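You operate a simulated robot arm through the tools that you are given. There is no shell and no other tool. Be economical: measure what you need, move in short steps, check, and stop when the job is done.

Carry out the task below with a simulated robot arm. There is one attempt and no reset: what you move stays moved.

TASK
Put one of the cans from the glue end of the long bench on the tape roll.
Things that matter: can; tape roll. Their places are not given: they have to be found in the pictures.

It is judged by the outcome, as a careful person would: the job done as asked, and still so three seconds after it is handed in. It fails if anything else is knocked over, pushed out of place, dropped, spilled or broken.

THE ROBOT
A 7-joint arm with a two-finger parallel gripper, fixed in place. Base frame: the origin is at the foot of the arm, x ahead of it, y to its left, z up; the work surface is at about z = 0. Lengths are in m, angles in rad, forces in N, time in s.
With the tool pointing down near the work surface it reaches from about 0.24 to 0.62 m from the base axis. Its first joint turns from -1.152 to 1.152 rad. Payload 2.6 kg.
Tool frame: the origin (TCP) lies between the finger pads and is the grasp point; the fingertips stand 0.03 m ahead of it; z points along the fingers, y is the line along which they close. The gripper opens to 0.094 m. The fingers are 0.028 m wide and 0.01 m thick; the gripper's body (0.05 by 0.096 m) begins 0.055 m behind the TCP.
Orientation is that of the tool frame in the base frame, as a unit quaternion [x, y, z, w]. With the fingers straight down and closing along the base's y, the tool's x points along the base's -x, its y along +y and its z along -z.

THE INTERFACE
- The arm moves only by the tool nudge_tool. Its argument "deltas" is a list that holds one entry, the list of rows, each a list of 7 numbers: the turn, a rotation vector about the tool's x, y, z in rad, then the shift along the tool's x, y, z in cm, then the finger opening in cm, from 0 to 9.4. In form: [[[wx, wy, wz, x, y, z, hand], ...]]. A call has 1 to 10 rows; each row is the pose to reach, as a shift and turn from the pose commanded when the call began, along the tool's axes at that moment. A row lasts 0.2 s, in which the tool goes at most 0.05 m and 0.15 rad; a call with a longer step from one row to the next is refused whole, and so is a gripper value outside its range. A pose out of reach is approached as far as the arm can. The call stops where the force on the tool passes 40 N (or 10 N more than at its start, if that is more) or the arm is blocked; 0.2 s more then pass. The fingers move at their own pace (about 0.072 m/s each) and stop on an object; they squeeze with about 24 N. The grip force told is the motor's: it shows also when the fingers shut on nothing. Time passes only in rows, and 0.2 s behind the last, so rows that repeat a pose let the fingers close. It gives the time, the measured TCP pose, the force on the tool (base axes), the opening and the grip force at its end, in the units of the frame above (readings bear some noise), and new pictures: "pictures" is both (left out), scene, wrist or none.
- Cameras (640 x 400 px; columns grow to the right, rows downward): "scene" is fixed at [0.0443, 0.4685, 0.5377]; the picture's right is [-0.44, -0.90, 0.00], its down [-0.72, 0.36, -0.59] and it looks along [0.53, -0.26, -0.81] (base axes); focal length 293 px, centre (320, 200). "wrist" rides on the gripper at [-0.037, 0, -0.058] in the tool frame; the picture's right is [0.00, -1.00, 0.00], its down [0.97, 0.00, -0.24] and it looks along [0.24, 0.00, 0.97] (tool axes); focal length 218 px, centre (320, 200).
- locate(camera, pixels): for up to 12 pixels [column, row] of the newest picture of that camera ("zoom" is the newest enlarged one), the place [x, y, z] in the base frame of the surface seen there, good to about 0.002 m. No time passes.
- close_up(camera, box): a new picture of the part [left, top, right, bottom] of that camera's present view, enlarged. No time passes.
- close_job(): hands the job in; it is judged then, once.

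Work in short steps. Measure before you move; look again where a grasp or a placing could have gone wrong, and mend it. You have 60 turns and 120 pictures in all, the two below and enlarged ones among them. Open the gripper and draw the arm clear of the work before you hand the job in, unless the task says otherwise; then end with one line.

The tools are called after "Emit:" as name(argument=value, ...) on one line, values as JSON. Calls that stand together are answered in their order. nudge_tool: Moves the arm, as the interface text tells. Its arguments: {"type":"object","properties":{"deltas":{"type":"array","items":{"type":"array","items":{"type":"array","items":{"type":"number"}}}},"pictures":{"type":"string","enum":["both","scene","wrist","none"]}},"required":["deltas"]} The other tools are called the same way: locate (camera, pixels) gives the place of the surface under pixels of a picture; close_up (camera, box) takes an enlarged picture of a part of a camera's view; close_job () hands the job in.

At the start:

```text
time_s: 0.0
ee_pos: [0.2829, 0.1975, 0.271]
orientation: [0.0, 1.0, -0.001, 0.001]
wrist_force: [-0.1, -0.7, 0.1]
width: 0.0939
finger_force: 0.1
```

scene: 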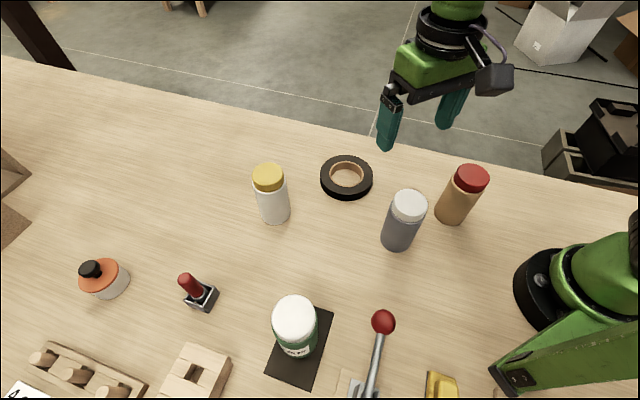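
wrist: 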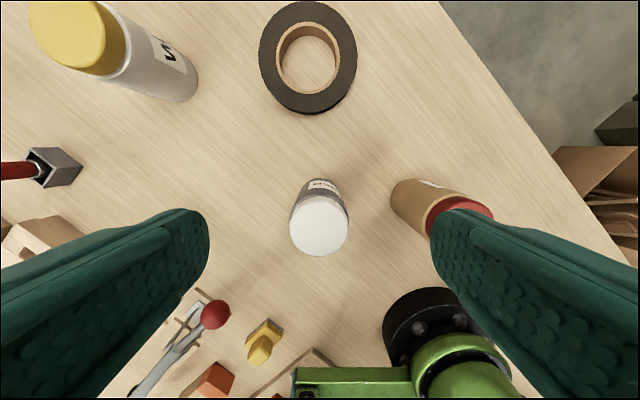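

The pictures show several capped cans, and I don't yet know which end is the glue end. I'll enlarge the scene to read the labels.

Emit:
close_up(camera="scene", box=[220, 130, 500, 305])

Emit:
close_up(camera="scene", box=[0, 220, 320, 400])

Emit:
close_up(camera="scene", box=[250, 280, 490, 400])

Emit:
close_up(camera="wrist", box=[0, 0, 640, 400])

```text
2.29 times, centred on (360, 218) of scene
```

zoom: 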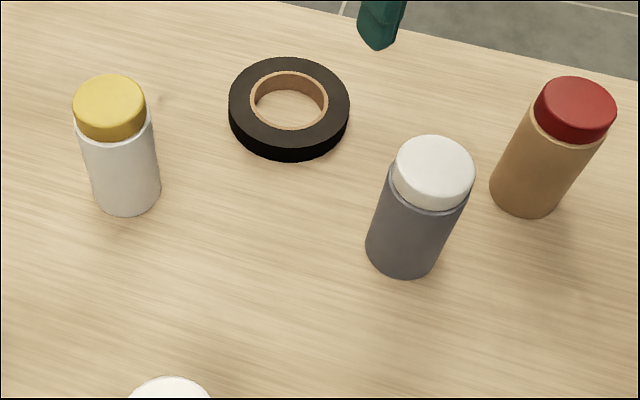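

```text
2.00 times, centred on (160, 310) of scene
```

zoom: 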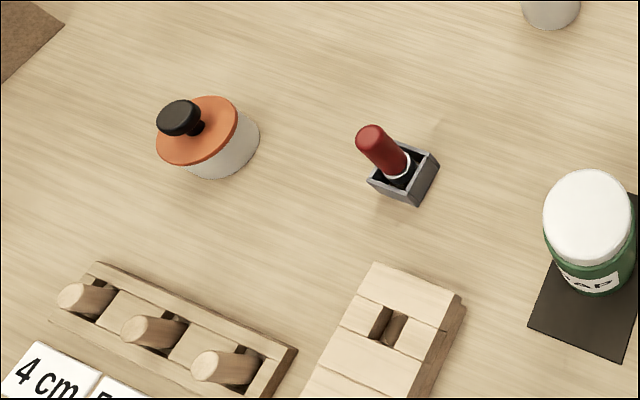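

```text
2.67 times, centred on (370, 340) of scene
```

zoom: 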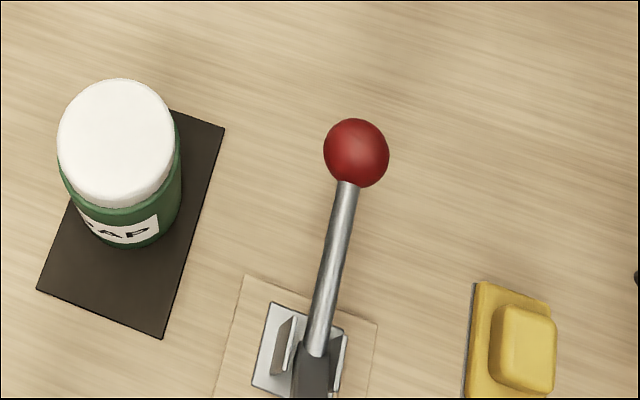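

```text
1.00 times, centred on (320, 200) of wrist
```

zoom: 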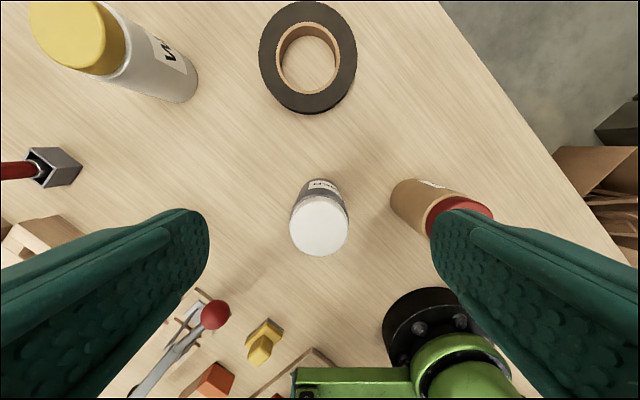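

The labels face away from the scene camera. I'll zoom in on them with the wrist camera.

Emit:
close_up(camera="wrist", box=[110, 20, 210, 82])

Emit:
close_up(camera="wrist", box=[280, 165, 480, 290])

Emit:
locate(camera="scene", pixels=[[268, 172], [408, 202], [471, 177], [294, 314], [328, 188], [346, 161], [350, 192], [371, 180], [322, 172], [347, 178], [92, 268], [190, 283]])

```text
6.40 times, centred on (160, 51) of wrist
```

zoom: 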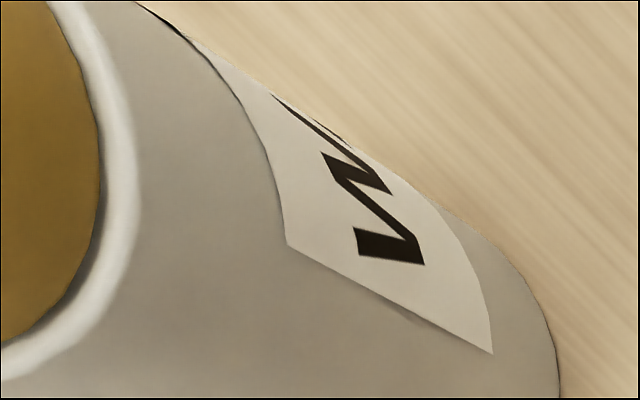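

```text
3.20 times, centred on (380, 228) of wrist
```

zoom: 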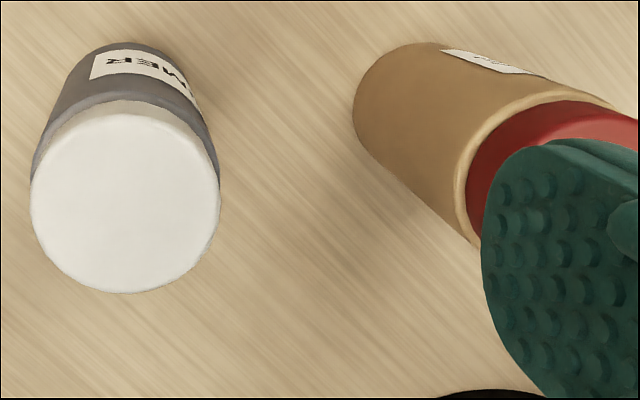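

```text
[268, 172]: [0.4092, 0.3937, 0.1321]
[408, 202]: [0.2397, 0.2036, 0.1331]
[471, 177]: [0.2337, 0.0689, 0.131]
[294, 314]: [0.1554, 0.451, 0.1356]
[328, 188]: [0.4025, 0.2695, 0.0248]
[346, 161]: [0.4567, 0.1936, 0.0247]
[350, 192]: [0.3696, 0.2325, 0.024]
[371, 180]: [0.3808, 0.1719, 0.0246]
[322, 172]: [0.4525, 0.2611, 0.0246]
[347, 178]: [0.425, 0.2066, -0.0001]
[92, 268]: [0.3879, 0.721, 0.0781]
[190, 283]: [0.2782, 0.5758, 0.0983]
```

The grey can reads "..MER" (primer), the white and yellow one "W..", and the green one "..AP". The brown can's label is still unread. I'll measure the bench extents, then raise the arm to look around.

Emit:
locate(camera="scene", pixels=[[5, 62], [200, 102], [500, 165], [600, 185], [635, 195], [10, 170], [10, 230], [5, 290], [480, 390], [450, 218]])

Emit:
nudge_tool(deltas=[[[0, 0, 0, 0, 0, -4, 9.4], [0, 0, 0, 0, 0, -8, 9.4], [0, 0, 0, -2, 0, -12, 9.4], [0, 0, 0, -4, 0, -16, 9.4], [0, 0, 0, -6, 0, -18, 9.4]]])

```text
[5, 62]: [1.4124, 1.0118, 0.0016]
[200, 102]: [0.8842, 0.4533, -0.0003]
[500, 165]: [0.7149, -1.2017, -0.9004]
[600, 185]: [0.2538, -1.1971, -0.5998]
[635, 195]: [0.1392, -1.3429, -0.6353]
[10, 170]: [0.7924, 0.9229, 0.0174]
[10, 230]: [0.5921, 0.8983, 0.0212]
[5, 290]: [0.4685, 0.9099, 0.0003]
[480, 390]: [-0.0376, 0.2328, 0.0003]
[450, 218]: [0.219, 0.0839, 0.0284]
```

```text
time_s: 1.2
ee_pos: [0.3438, 0.1962, 0.4517]
orientation: [0.001, 1.0, -0.001, 0.0]
wrist_force: [0.0, 0.5, 0.2]
width: 0.0941
finger_force: 0.0
```

scene: 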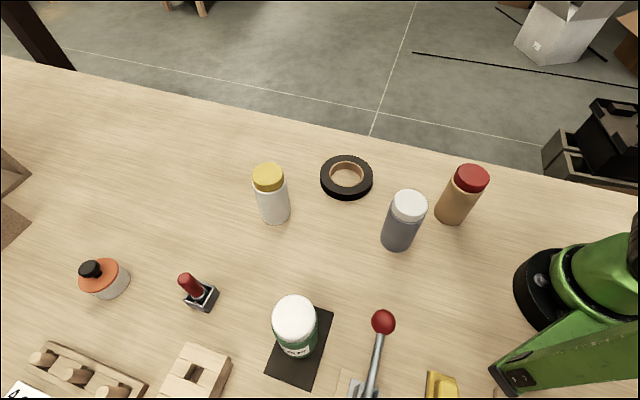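
wrist: 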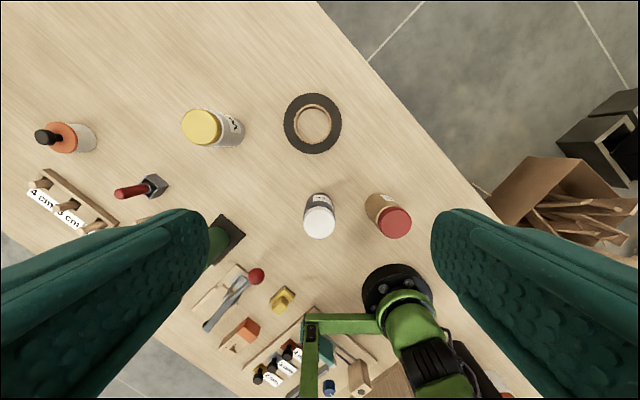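

The labels face roughly +x/-y. I'll move out over that side and tilt back so the wrist camera can read them.

Emit:
nudge_tool(deltas=[[[0, 0.13, 0, -3, -2, 0, 9.4], [0, 0.26, 0, -6, -4, 1, 9.4], [0, 0.39, 0, -9, -6, 2, 9.4], [0, 0.52, 0, -11, -8, 3, 9.4], [0, 0.65, 0, -13, -9, 4, 9.4]]], pictures="wrist")

```text
time_s: 2.4
ee_pos: [0.3755, 0.0846, 0.3608]
orientation: [-0.011, 0.981, -0.012, -0.195]
wrist_force: [0.9, 0.6, -0.1]
width: 0.094
finger_force: 0.1
out of reach, approached as far as the arm can: row 1, 2, 3, 4, 5
```

wrist: 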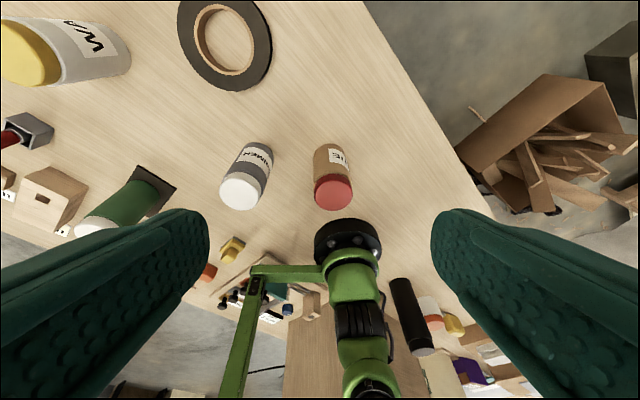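

Emit:
close_up(camera="wrist", box=[215, 130, 375, 230])

Emit:
close_up(camera="wrist", box=[0, 0, 160, 100])

Emit:
close_up(camera="wrist", box=[380, 250, 540, 400])

Emit:
close_up(camera="wrist", box=[180, 220, 340, 340])

```text
4.00 times, centred on (295, 180) of wrist
```

zoom: 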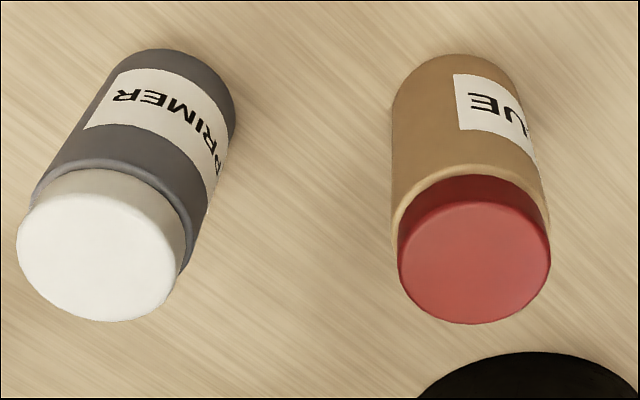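

```text
4.00 times, centred on (80, 50) of wrist
```

zoom: 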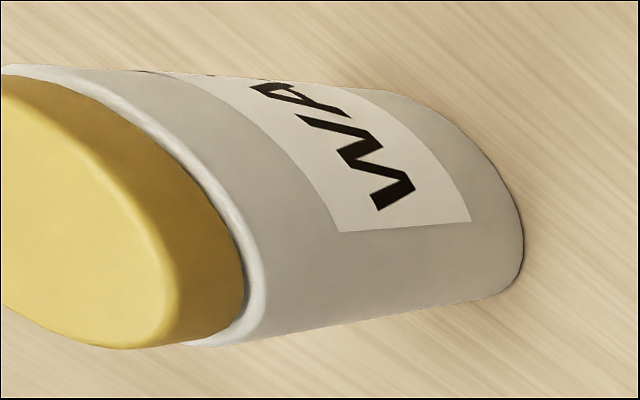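

```text
2.67 times, centred on (460, 325) of wrist
```

zoom: 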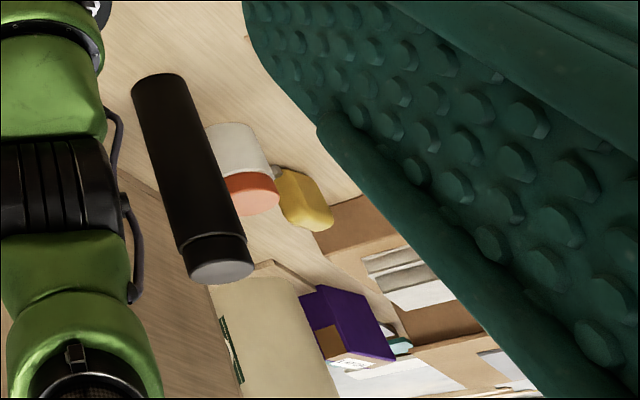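

```text
3.33 times, centred on (260, 280) of wrist
```

zoom: 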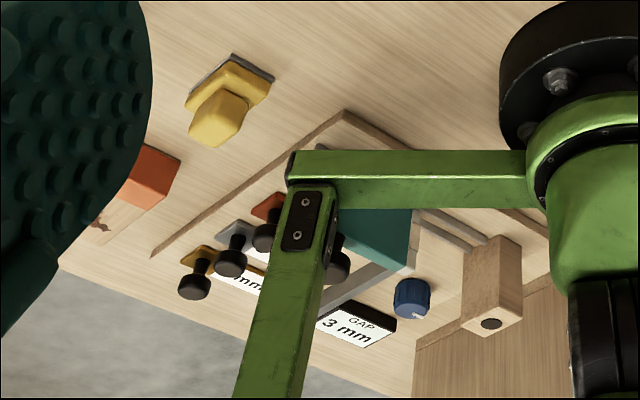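

The brown can reads "GLUE" and stands at the robot's end of the bench with PRIMER beside it, so it's the safest choice. I'll measure it and the tape roll precisely.

Emit:
close_up(camera="scene", box=[310, 140, 500, 259])

Emit:
locate(camera="wrist", pixels=[[332, 192], [315, 192], [350, 192], [332, 177], [332, 208], [315, 165], [349, 165], [330, 146], [181, 30], [268, 30], [224, 88], [227, 40]])

```text
3.36 times, centred on (405, 200) of scene
```

zoom: 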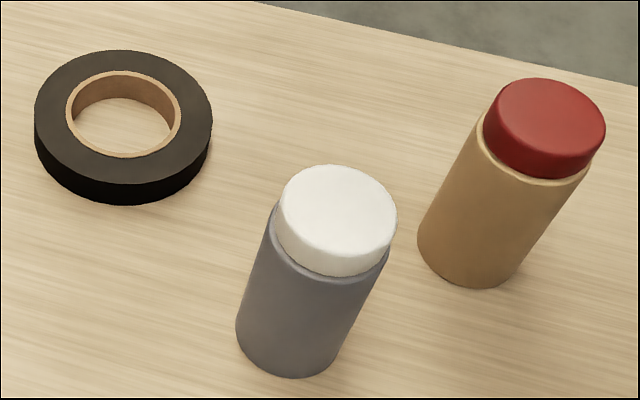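

```text
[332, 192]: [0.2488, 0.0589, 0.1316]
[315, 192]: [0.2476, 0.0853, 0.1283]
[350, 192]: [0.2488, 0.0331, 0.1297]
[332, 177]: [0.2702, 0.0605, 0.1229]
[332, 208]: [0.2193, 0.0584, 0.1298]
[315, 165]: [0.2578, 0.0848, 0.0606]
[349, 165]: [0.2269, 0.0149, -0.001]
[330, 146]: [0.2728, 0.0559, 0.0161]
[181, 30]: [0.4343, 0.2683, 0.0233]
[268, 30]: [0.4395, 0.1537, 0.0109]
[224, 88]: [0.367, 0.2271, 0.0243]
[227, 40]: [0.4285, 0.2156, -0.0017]
```

Emit:
locate(camera="zoom", pixels=[[39, 113], [209, 113], [125, 53], [122, 180], [65, 112], [183, 112], [125, 69], [122, 159], [489, 108], [602, 130], [545, 81], [538, 165]])

```text
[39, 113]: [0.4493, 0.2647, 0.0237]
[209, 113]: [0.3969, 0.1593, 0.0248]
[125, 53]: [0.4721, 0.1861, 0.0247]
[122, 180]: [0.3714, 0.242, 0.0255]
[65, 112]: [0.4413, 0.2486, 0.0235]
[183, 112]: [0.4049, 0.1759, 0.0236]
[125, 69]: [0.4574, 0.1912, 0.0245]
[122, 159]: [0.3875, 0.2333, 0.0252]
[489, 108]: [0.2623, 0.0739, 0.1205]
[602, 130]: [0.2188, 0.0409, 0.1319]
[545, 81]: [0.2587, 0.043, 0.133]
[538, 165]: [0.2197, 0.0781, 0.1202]
```

The tape roll is centred at about (0.4225, 0.213), with outer radius 0.058, hole radius 0.0405 and top at 0.0246. The can is about 0.057 wide, so it would drop into the hole if centred. It has to stand on the ring band, with its centre about 0.045 from the roll's centre. First I level the tool again.

Emit:
nudge_tool(deltas=[[[0, -0.13, 0, 2.55, 1.8, 0.9, 9.4], [0, -0.26, 0, 5.1, 3.6, 1.8, 9.4], [0, -0.39, 0, 7.65, 5.4, 2.8, 9.4], [0, -0.52, 0, 10.2, 7.2, 3.7, 9.4], [0, -0.65, 0, 12.77, 9, 4.68, 9.4]]], pictures="none")

```text
time_s: 3.6
ee_pos: [0.2372, 0.1692, 0.3651]
orientation: [-0.014, 0.992, -0.008, 0.128]
wrist_force: [0.4, 0.7, -0.5]
width: 0.0939
finger_force: 0.0
```

The command had been clipped, leaving a small residual tilt. I'll correct it and move above the can at (0.240, 0.059).

Emit:
nudge_tool(deltas=[[[-0.004, 0.06, 0.007, 0.5, -2.2, 2.2, 9.4], [-0.008, 0.13, 0.014, 1.1, -4.4, 4.5, 9.4], [-0.012, 0.19, 0.021, 1.6, -6.6, 6.7, 9.4], [-0.016, 0.257, 0.028, 2.1, -8.8, 9, 9.4], [-0.016, 0.257, 0.028, 2.6, -11, 11.2, 9.4], [-0.016, 0.257, 0.028, 2.6, -11, 11.2, 9.4]]])

```text
time_s: 5.0
ee_pos: [0.2455, 0.0568, 0.2508]
orientation: [0.0, 1.0, 0.0, 0.001]
wrist_force: [0.1, 0.7, -0.4]
width: 0.094
finger_force: 0.0
```

scene: 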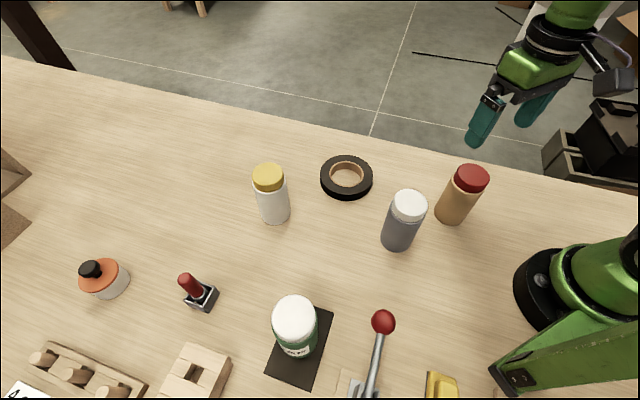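
wrist: 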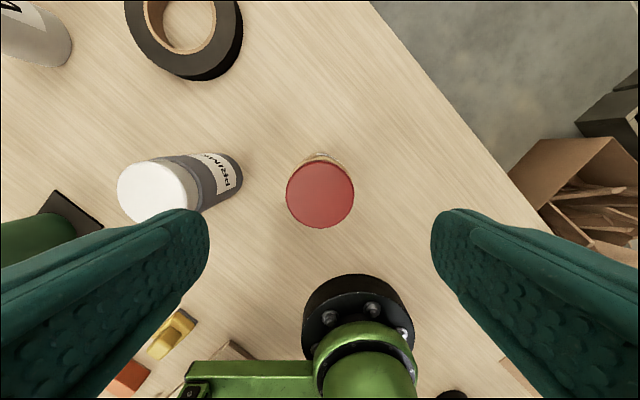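

Emit:
locate(camera="wrist", pixels=[[290, 195], [350, 195], [320, 165], [320, 225], [320, 195]])

```text
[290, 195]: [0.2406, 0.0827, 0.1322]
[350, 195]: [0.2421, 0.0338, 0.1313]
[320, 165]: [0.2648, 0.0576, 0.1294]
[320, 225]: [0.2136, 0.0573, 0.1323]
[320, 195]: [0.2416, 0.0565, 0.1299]
```

The can's axis is at (0.240, 0.0575). I descend straight to a body grasp with TCP z about 0.085.

Emit:
nudge_tool(deltas=[[[0, 0, 0, 0.6, 0.1, 3, 9.4], [0, 0, 0, 0.6, 0.1, 6, 9.4], [0, 0, 0, 0.6, 0.1, 9, 9.4], [0, 0, 0, 0.6, 0.1, 12, 9.4], [0, 0, 0, 0.6, 0.1, 14.5, 9.4], [0, 0, 0, 0.6, 0.1, 16.5, 9.4], [0, 0, 0, 0.6, 0.1, 16.5, 9.4]]])

```text
time_s: 6.6
ee_pos: [0.2376, 0.0577, 0.0867]
orientation: [0.0, 1.0, 0.0, 0.002]
wrist_force: [-0.4, 0.3, 1.0]
width: 0.094
finger_force: 0.1
```

scene: 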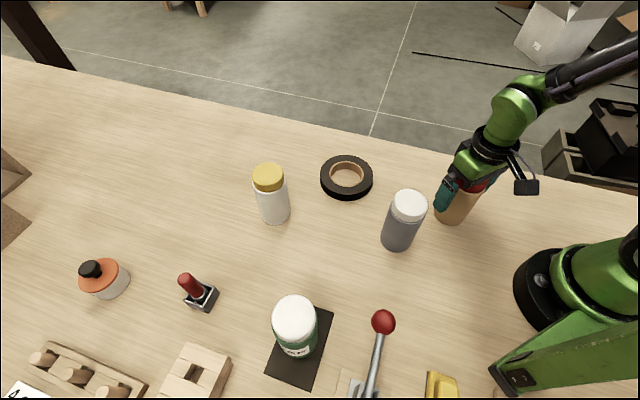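
wrist: 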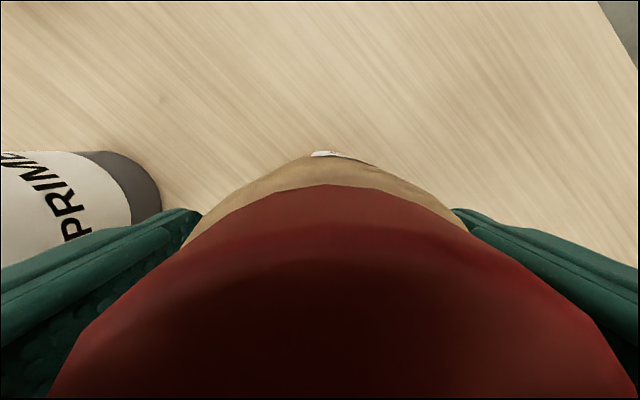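

The fingers straddle the can, so I close them.

Emit:
nudge_tool(deltas=[[[0, 0, 0, 0, 0, 0, 4.5], [0, 0, 0, 0, 0, 0, 4.5], [0, 0, 0, 0, 0, 0, 4.5], [0, 0, 0, 0, 0, 0, 4.5]]], pictures="none")

```text
time_s: 7.6
ee_pos: [0.238, 0.0582, 0.0863]
orientation: [0.0, 1.0, 0.001, 0.0]
wrist_force: [-0.4, 0.5, 0.3]
width: 0.0648
finger_force: 24.1
```

Gripped: the can is 0.065 wide (radius 0.0324). Lifting straight up.

Emit:
nudge_tool(deltas=[[[0, 0, 0, 0, 0, -1, 4.5], [0, 0, 0, 0, 0, -4, 4.5], [0, 0, 0, 0, 0, -8, 4.5], [0, 0, 0, 0, 0, -12, 4.5], [0, 0, 0, 0, 0, -16, 4.5], [0, 0, 0, 0, 0, -17, 4.5]]])

```text
time_s: 9.0
ee_pos: [0.238, 0.0566, 0.2575]
orientation: [0.0, 1.0, -0.001, 0.0]
wrist_force: [-0.6, -0.2, -4.0]
width: 0.0637
finger_force: 23.8
```

scene: 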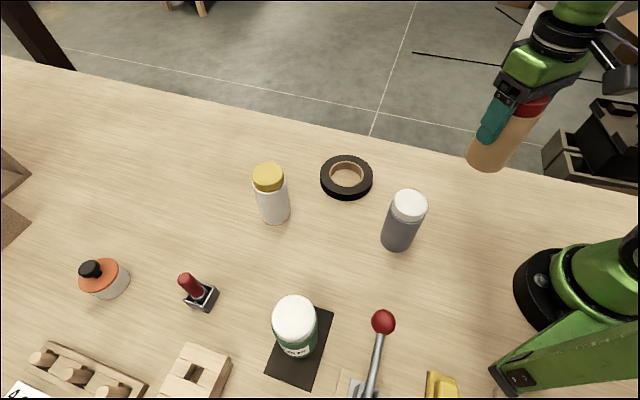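
wrist: 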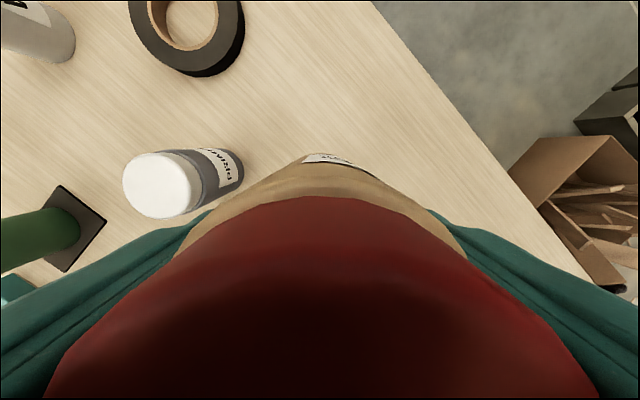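

The can is held upright. I carry it at this height to above the near side of the ring, with TCP target (0.3775, 0.213).

Emit:
nudge_tool(deltas=[[[0, 0, 0, -1.5, 1.7, 0, 4.5], [0, 0, 0, -4, 4.5, 0, 4.5], [0, 0, 0, -6.5, 7.3, 0, 4.5], [0, 0, 0, -9, 10.1, 0, 4.5], [0, 0, 0, -11.5, 12.9, 0, 4.5], [0, 0, 0, -13.2, 14.9, 0, 4.5], [0, 0, 0, -13.95, 15.64, 0, 4.5], [0, 0, 0, -13.95, 15.64, 0, 4.5]]])

```text
time_s: 10.8
ee_pos: [0.3766, 0.2144, 0.2578]
orientation: [-0.001, 1.0, 0.0, 0.001]
wrist_force: [-0.1, -0.1, -2.7]
width: 0.0637
finger_force: 24.0
```

scene: 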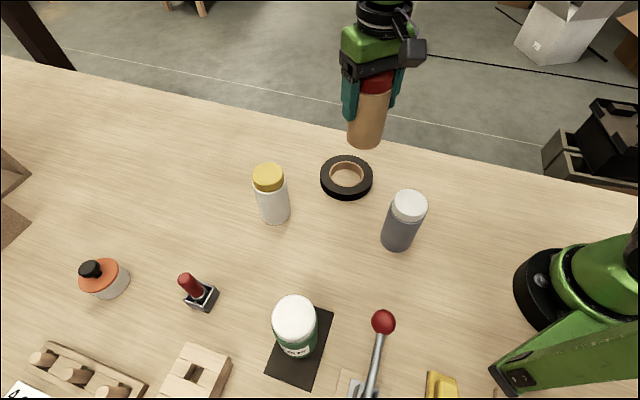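
wrist: 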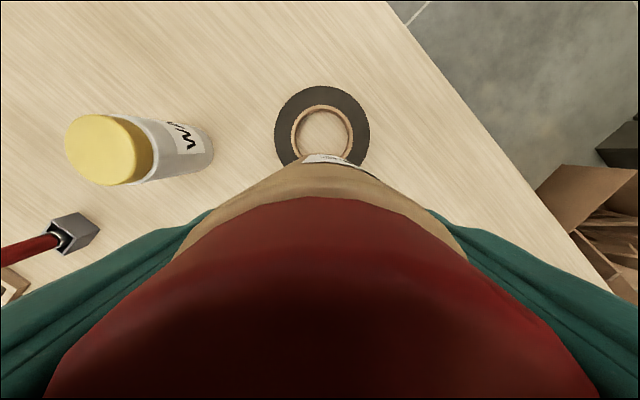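

Emit:
close_up(camera="wrist", box=[264, 75, 380, 180])

Emit:
locate(camera="wrist", pixels=[[277, 132], [368, 132], [321, 88], [293, 133], [351, 133], [321, 107], [297, 133], [347, 133], [321, 112], [322, 130]])

```text
3.81 times, centred on (322, 128) of wrist
```

zoom: 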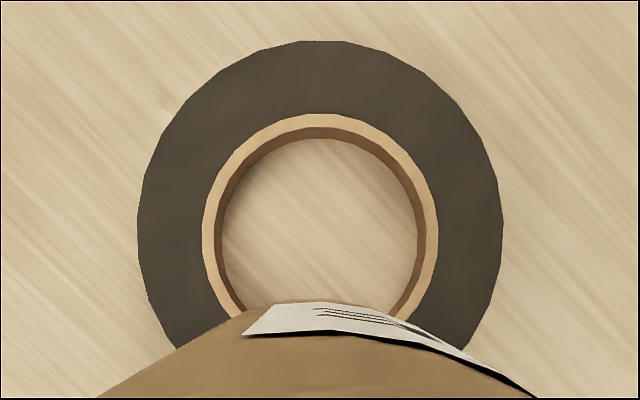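

```text
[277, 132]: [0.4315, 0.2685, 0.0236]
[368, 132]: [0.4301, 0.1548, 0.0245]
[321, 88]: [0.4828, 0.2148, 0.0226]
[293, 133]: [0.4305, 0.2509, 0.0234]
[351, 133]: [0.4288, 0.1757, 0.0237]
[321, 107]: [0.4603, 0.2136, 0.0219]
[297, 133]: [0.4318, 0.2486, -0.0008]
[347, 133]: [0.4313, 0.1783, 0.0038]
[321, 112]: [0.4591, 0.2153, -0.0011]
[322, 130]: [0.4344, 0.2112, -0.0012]
```

Measured more closely, the core's hole radius is about 0.034 and the roll's centre is (0.423, 0.212). The best offset is then 0.040, so I shift 0.5 cm outward and descend to just above the tape.

Emit:
nudge_tool(deltas=[[[0, 0, 0, -0.5, -0.2, 2, 4.5], [0, 0, 0, -0.5, -0.2, 5, 4.5], [0, 0, 0, -0.5, -0.2, 8, 4.5], [0, 0, 0, -0.5, -0.2, 11, 4.5], [0, 0, 0, -0.5, -0.2, 13, 4.5], [0, 0, 0, -0.5, -0.2, 14, 4.5], [0, 0, 0, -0.5, -0.2, 14, 4.5]]])

Emit:
close_up(camera="scene", box=[290, 100, 430, 220])

```text
time_s: 12.4
ee_pos: [0.3826, 0.2126, 0.1161]
orientation: [0.0, 1.0, 0.0, 0.0]
wrist_force: [0.4, 0.6, -3.8]
width: 0.0637
finger_force: 23.6
```

scene: 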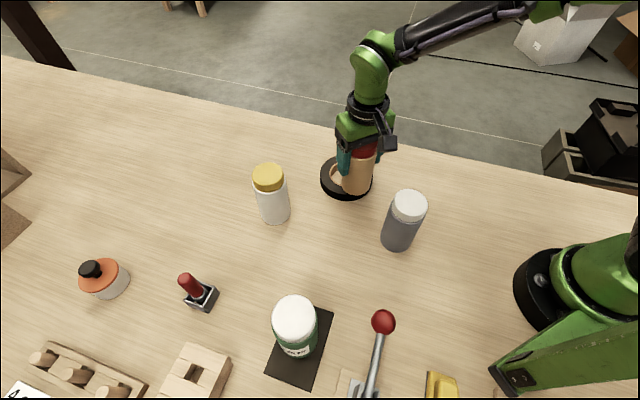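
wrist: 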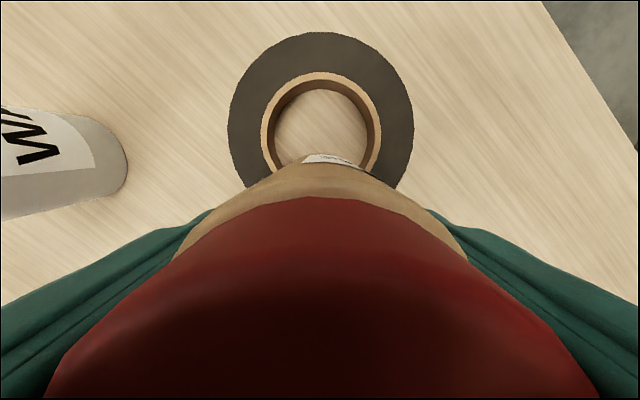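

```text
3.33 times, centred on (360, 160) of scene
```

zoom: 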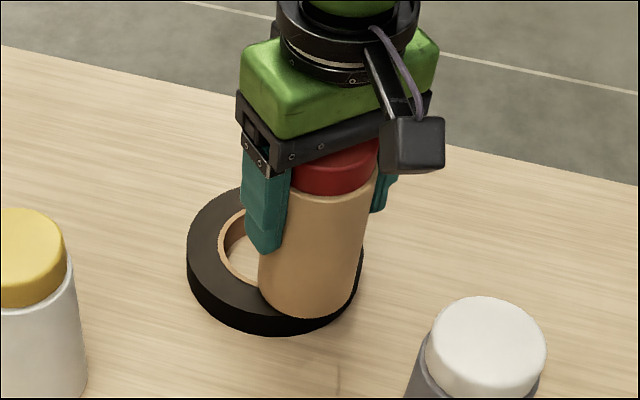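

The can is just above the near band. I'll lower it in small steps until the force shows contact.

Emit:
nudge_tool(deltas=[[[0, 0, 0, 0, 0, 0.2, 4.5], [0, 0, 0, 0, 0, 0.35, 4.5], [0, 0, 0, 0, 0, 0.45, 4.5]]], pictures="none")

```text
time_s: 13.2
ee_pos: [0.3828, 0.2138, 0.1114]
orientation: [0.0, 1.0, 0.0, 0.001]
wrist_force: [0.2, -0.2, -3.6]
width: 0.0637
finger_force: 24.2
```

Emit:
nudge_tool(deltas=[[[0, 0, 0, 0, 0, 0.08, 4.5], [0, 0, 0, 0, 0, 0.15, 4.5]]], pictures="none")

```text
time_s: 13.8
ee_pos: [0.3822, 0.2124, 0.1108]
orientation: [-0.001, 1.0, 0.0, 0.001]
wrist_force: [-1.7, -2.3, 3.2]
width: 0.0636
finger_force: 24.4
```

Contact: the vertical force went from -3.6 to +3.2 N. I release a little and check.

Emit:
nudge_tool(deltas=[[[0, 0, 0, 0, 0, -0.05, 6.6], [0, 0, 0, 0, 0, -0.05, 7.2], [0, 0, 0, 0, 0, -0.05, 8.5]]], pictures="scene")

Emit:
close_up(camera="scene", box=[290, 100, 430, 220])

```text
time_s: 14.6
ee_pos: [0.3835, 0.213, 0.1113]
orientation: [0.0, 1.0, 0.0, 0.0]
wrist_force: [-0.2, 0.1, -0.2]
width: 0.0847
finger_force: 0.0
```

scene: 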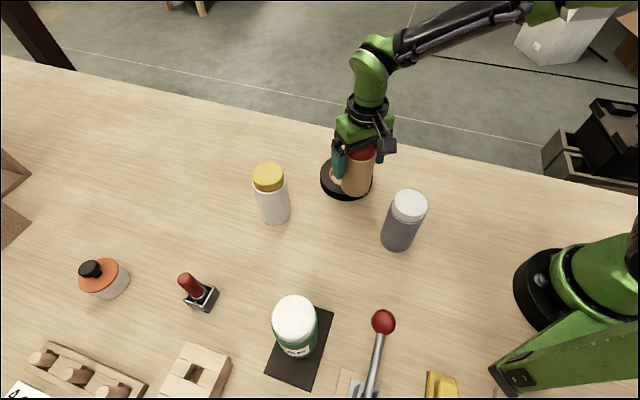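

```text
3.33 times, centred on (360, 160) of scene
```

zoom: 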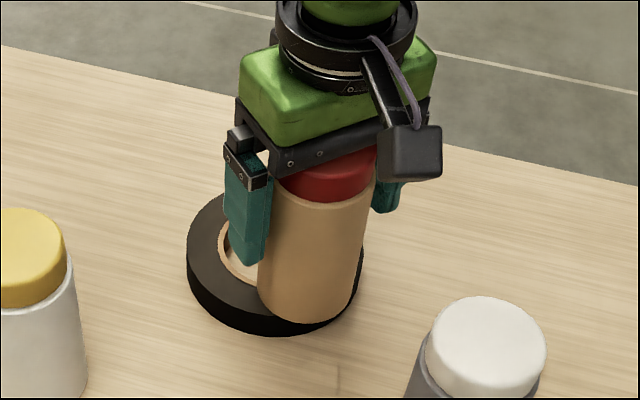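

The can stands upright, unsupported by the fingers. I open fully and retreat straight up.

Emit:
nudge_tool(deltas=[[[0, 0, 0, 0, 0, 0, 9.4], [0, 0, 0, 0, 0, -2, 9.4], [0, 0, 0, 0, 0, -5, 9.4], [0, 0, 0, 0, 0, -9, 9.4], [0, 0, 0, 0, 0, -13, 9.4], [0, 0, 0, 0, 0, -17, 9.4], [0, 0, 0, 4, -3, -18, 9.4], [0, 0, 0, 7, -6, -18, 9.4], [0, 0, 0, 7, -6, -18, 9.4]]])

Emit:
close_up(camera="scene", box=[290, 100, 430, 220])

```text
refused: row 7 steps farther than a row can; nothing moved
```

```text
3.33 times, centred on (360, 160) of scene
```

zoom: 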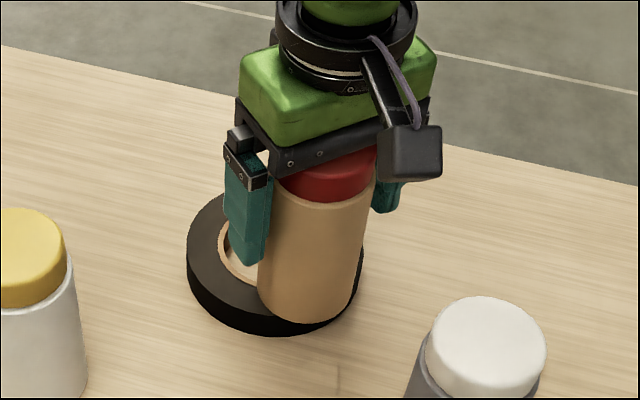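

One row was too long, so I repeat with smaller lateral steps.

Emit:
nudge_tool(deltas=[[[0, 0, 0, 0, 0, 0, 9.4], [0, 0, 0, 0, 0, -2, 9.4], [0, 0, 0, 0, 0, -5, 9.4], [0, 0, 0, 0, 0, -9, 9.4], [0, 0, 0, 0, 0, -13, 9.4], [0, 0, 0, 0, 0, -17, 9.4], [0, 0, 0, 2, -3, -18, 9.4], [0, 0, 0, 4, -6, -18, 9.4], [0, 0, 0, 6, -9, -18, 9.4], [0, 0, 0, 6, -9, -18, 9.4]]])

Emit:
close_up(camera="scene", box=[290, 100, 430, 220])

```text
time_s: 16.8
ee_pos: [0.3232, 0.1217, 0.291]
orientation: [0.0, 1.0, 0.0, 0.0]
wrist_force: [-0.2, 0.1, -0.3]
width: 0.094
finger_force: 0.0
```

scene: 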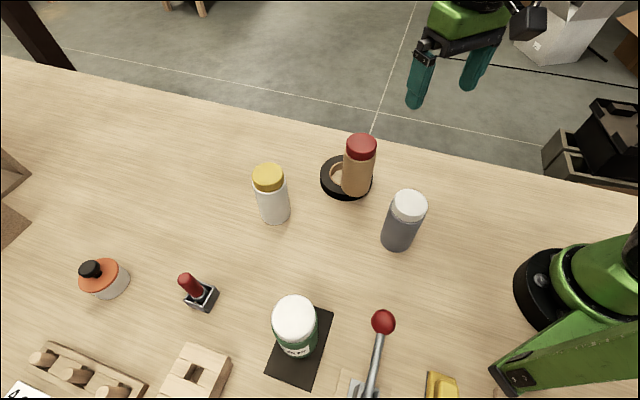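
wrist: 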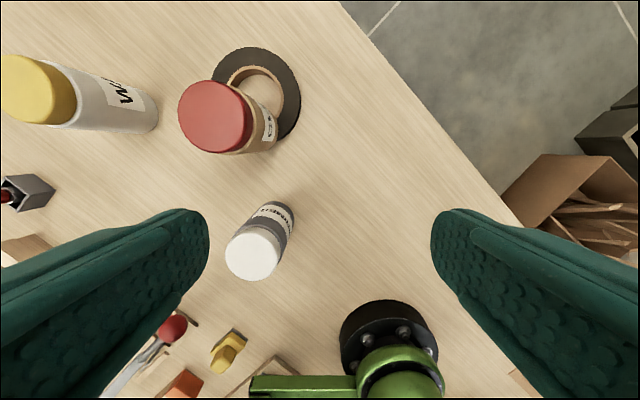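

```text
3.33 times, centred on (360, 160) of scene
```

zoom: 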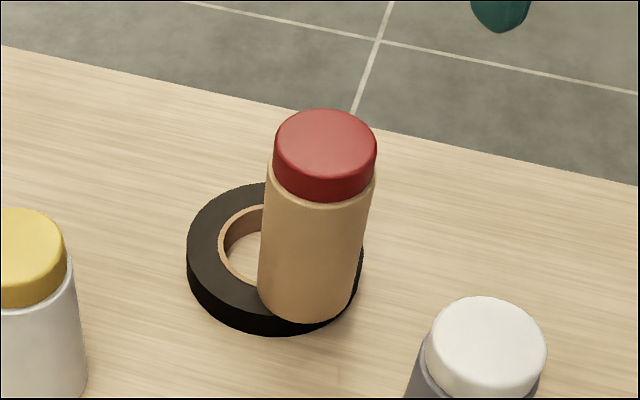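

The can stands steady on the ring, nothing else has moved and the arm is clear, so I hand the job in.

Emit:
close_job()

```text
The job is handed in.
```

The GLUE can from the glue end of the bench is standing upright on the tape roll's band, off-centre because it would have dropped into the hole if centred. Nothing else was disturbed.
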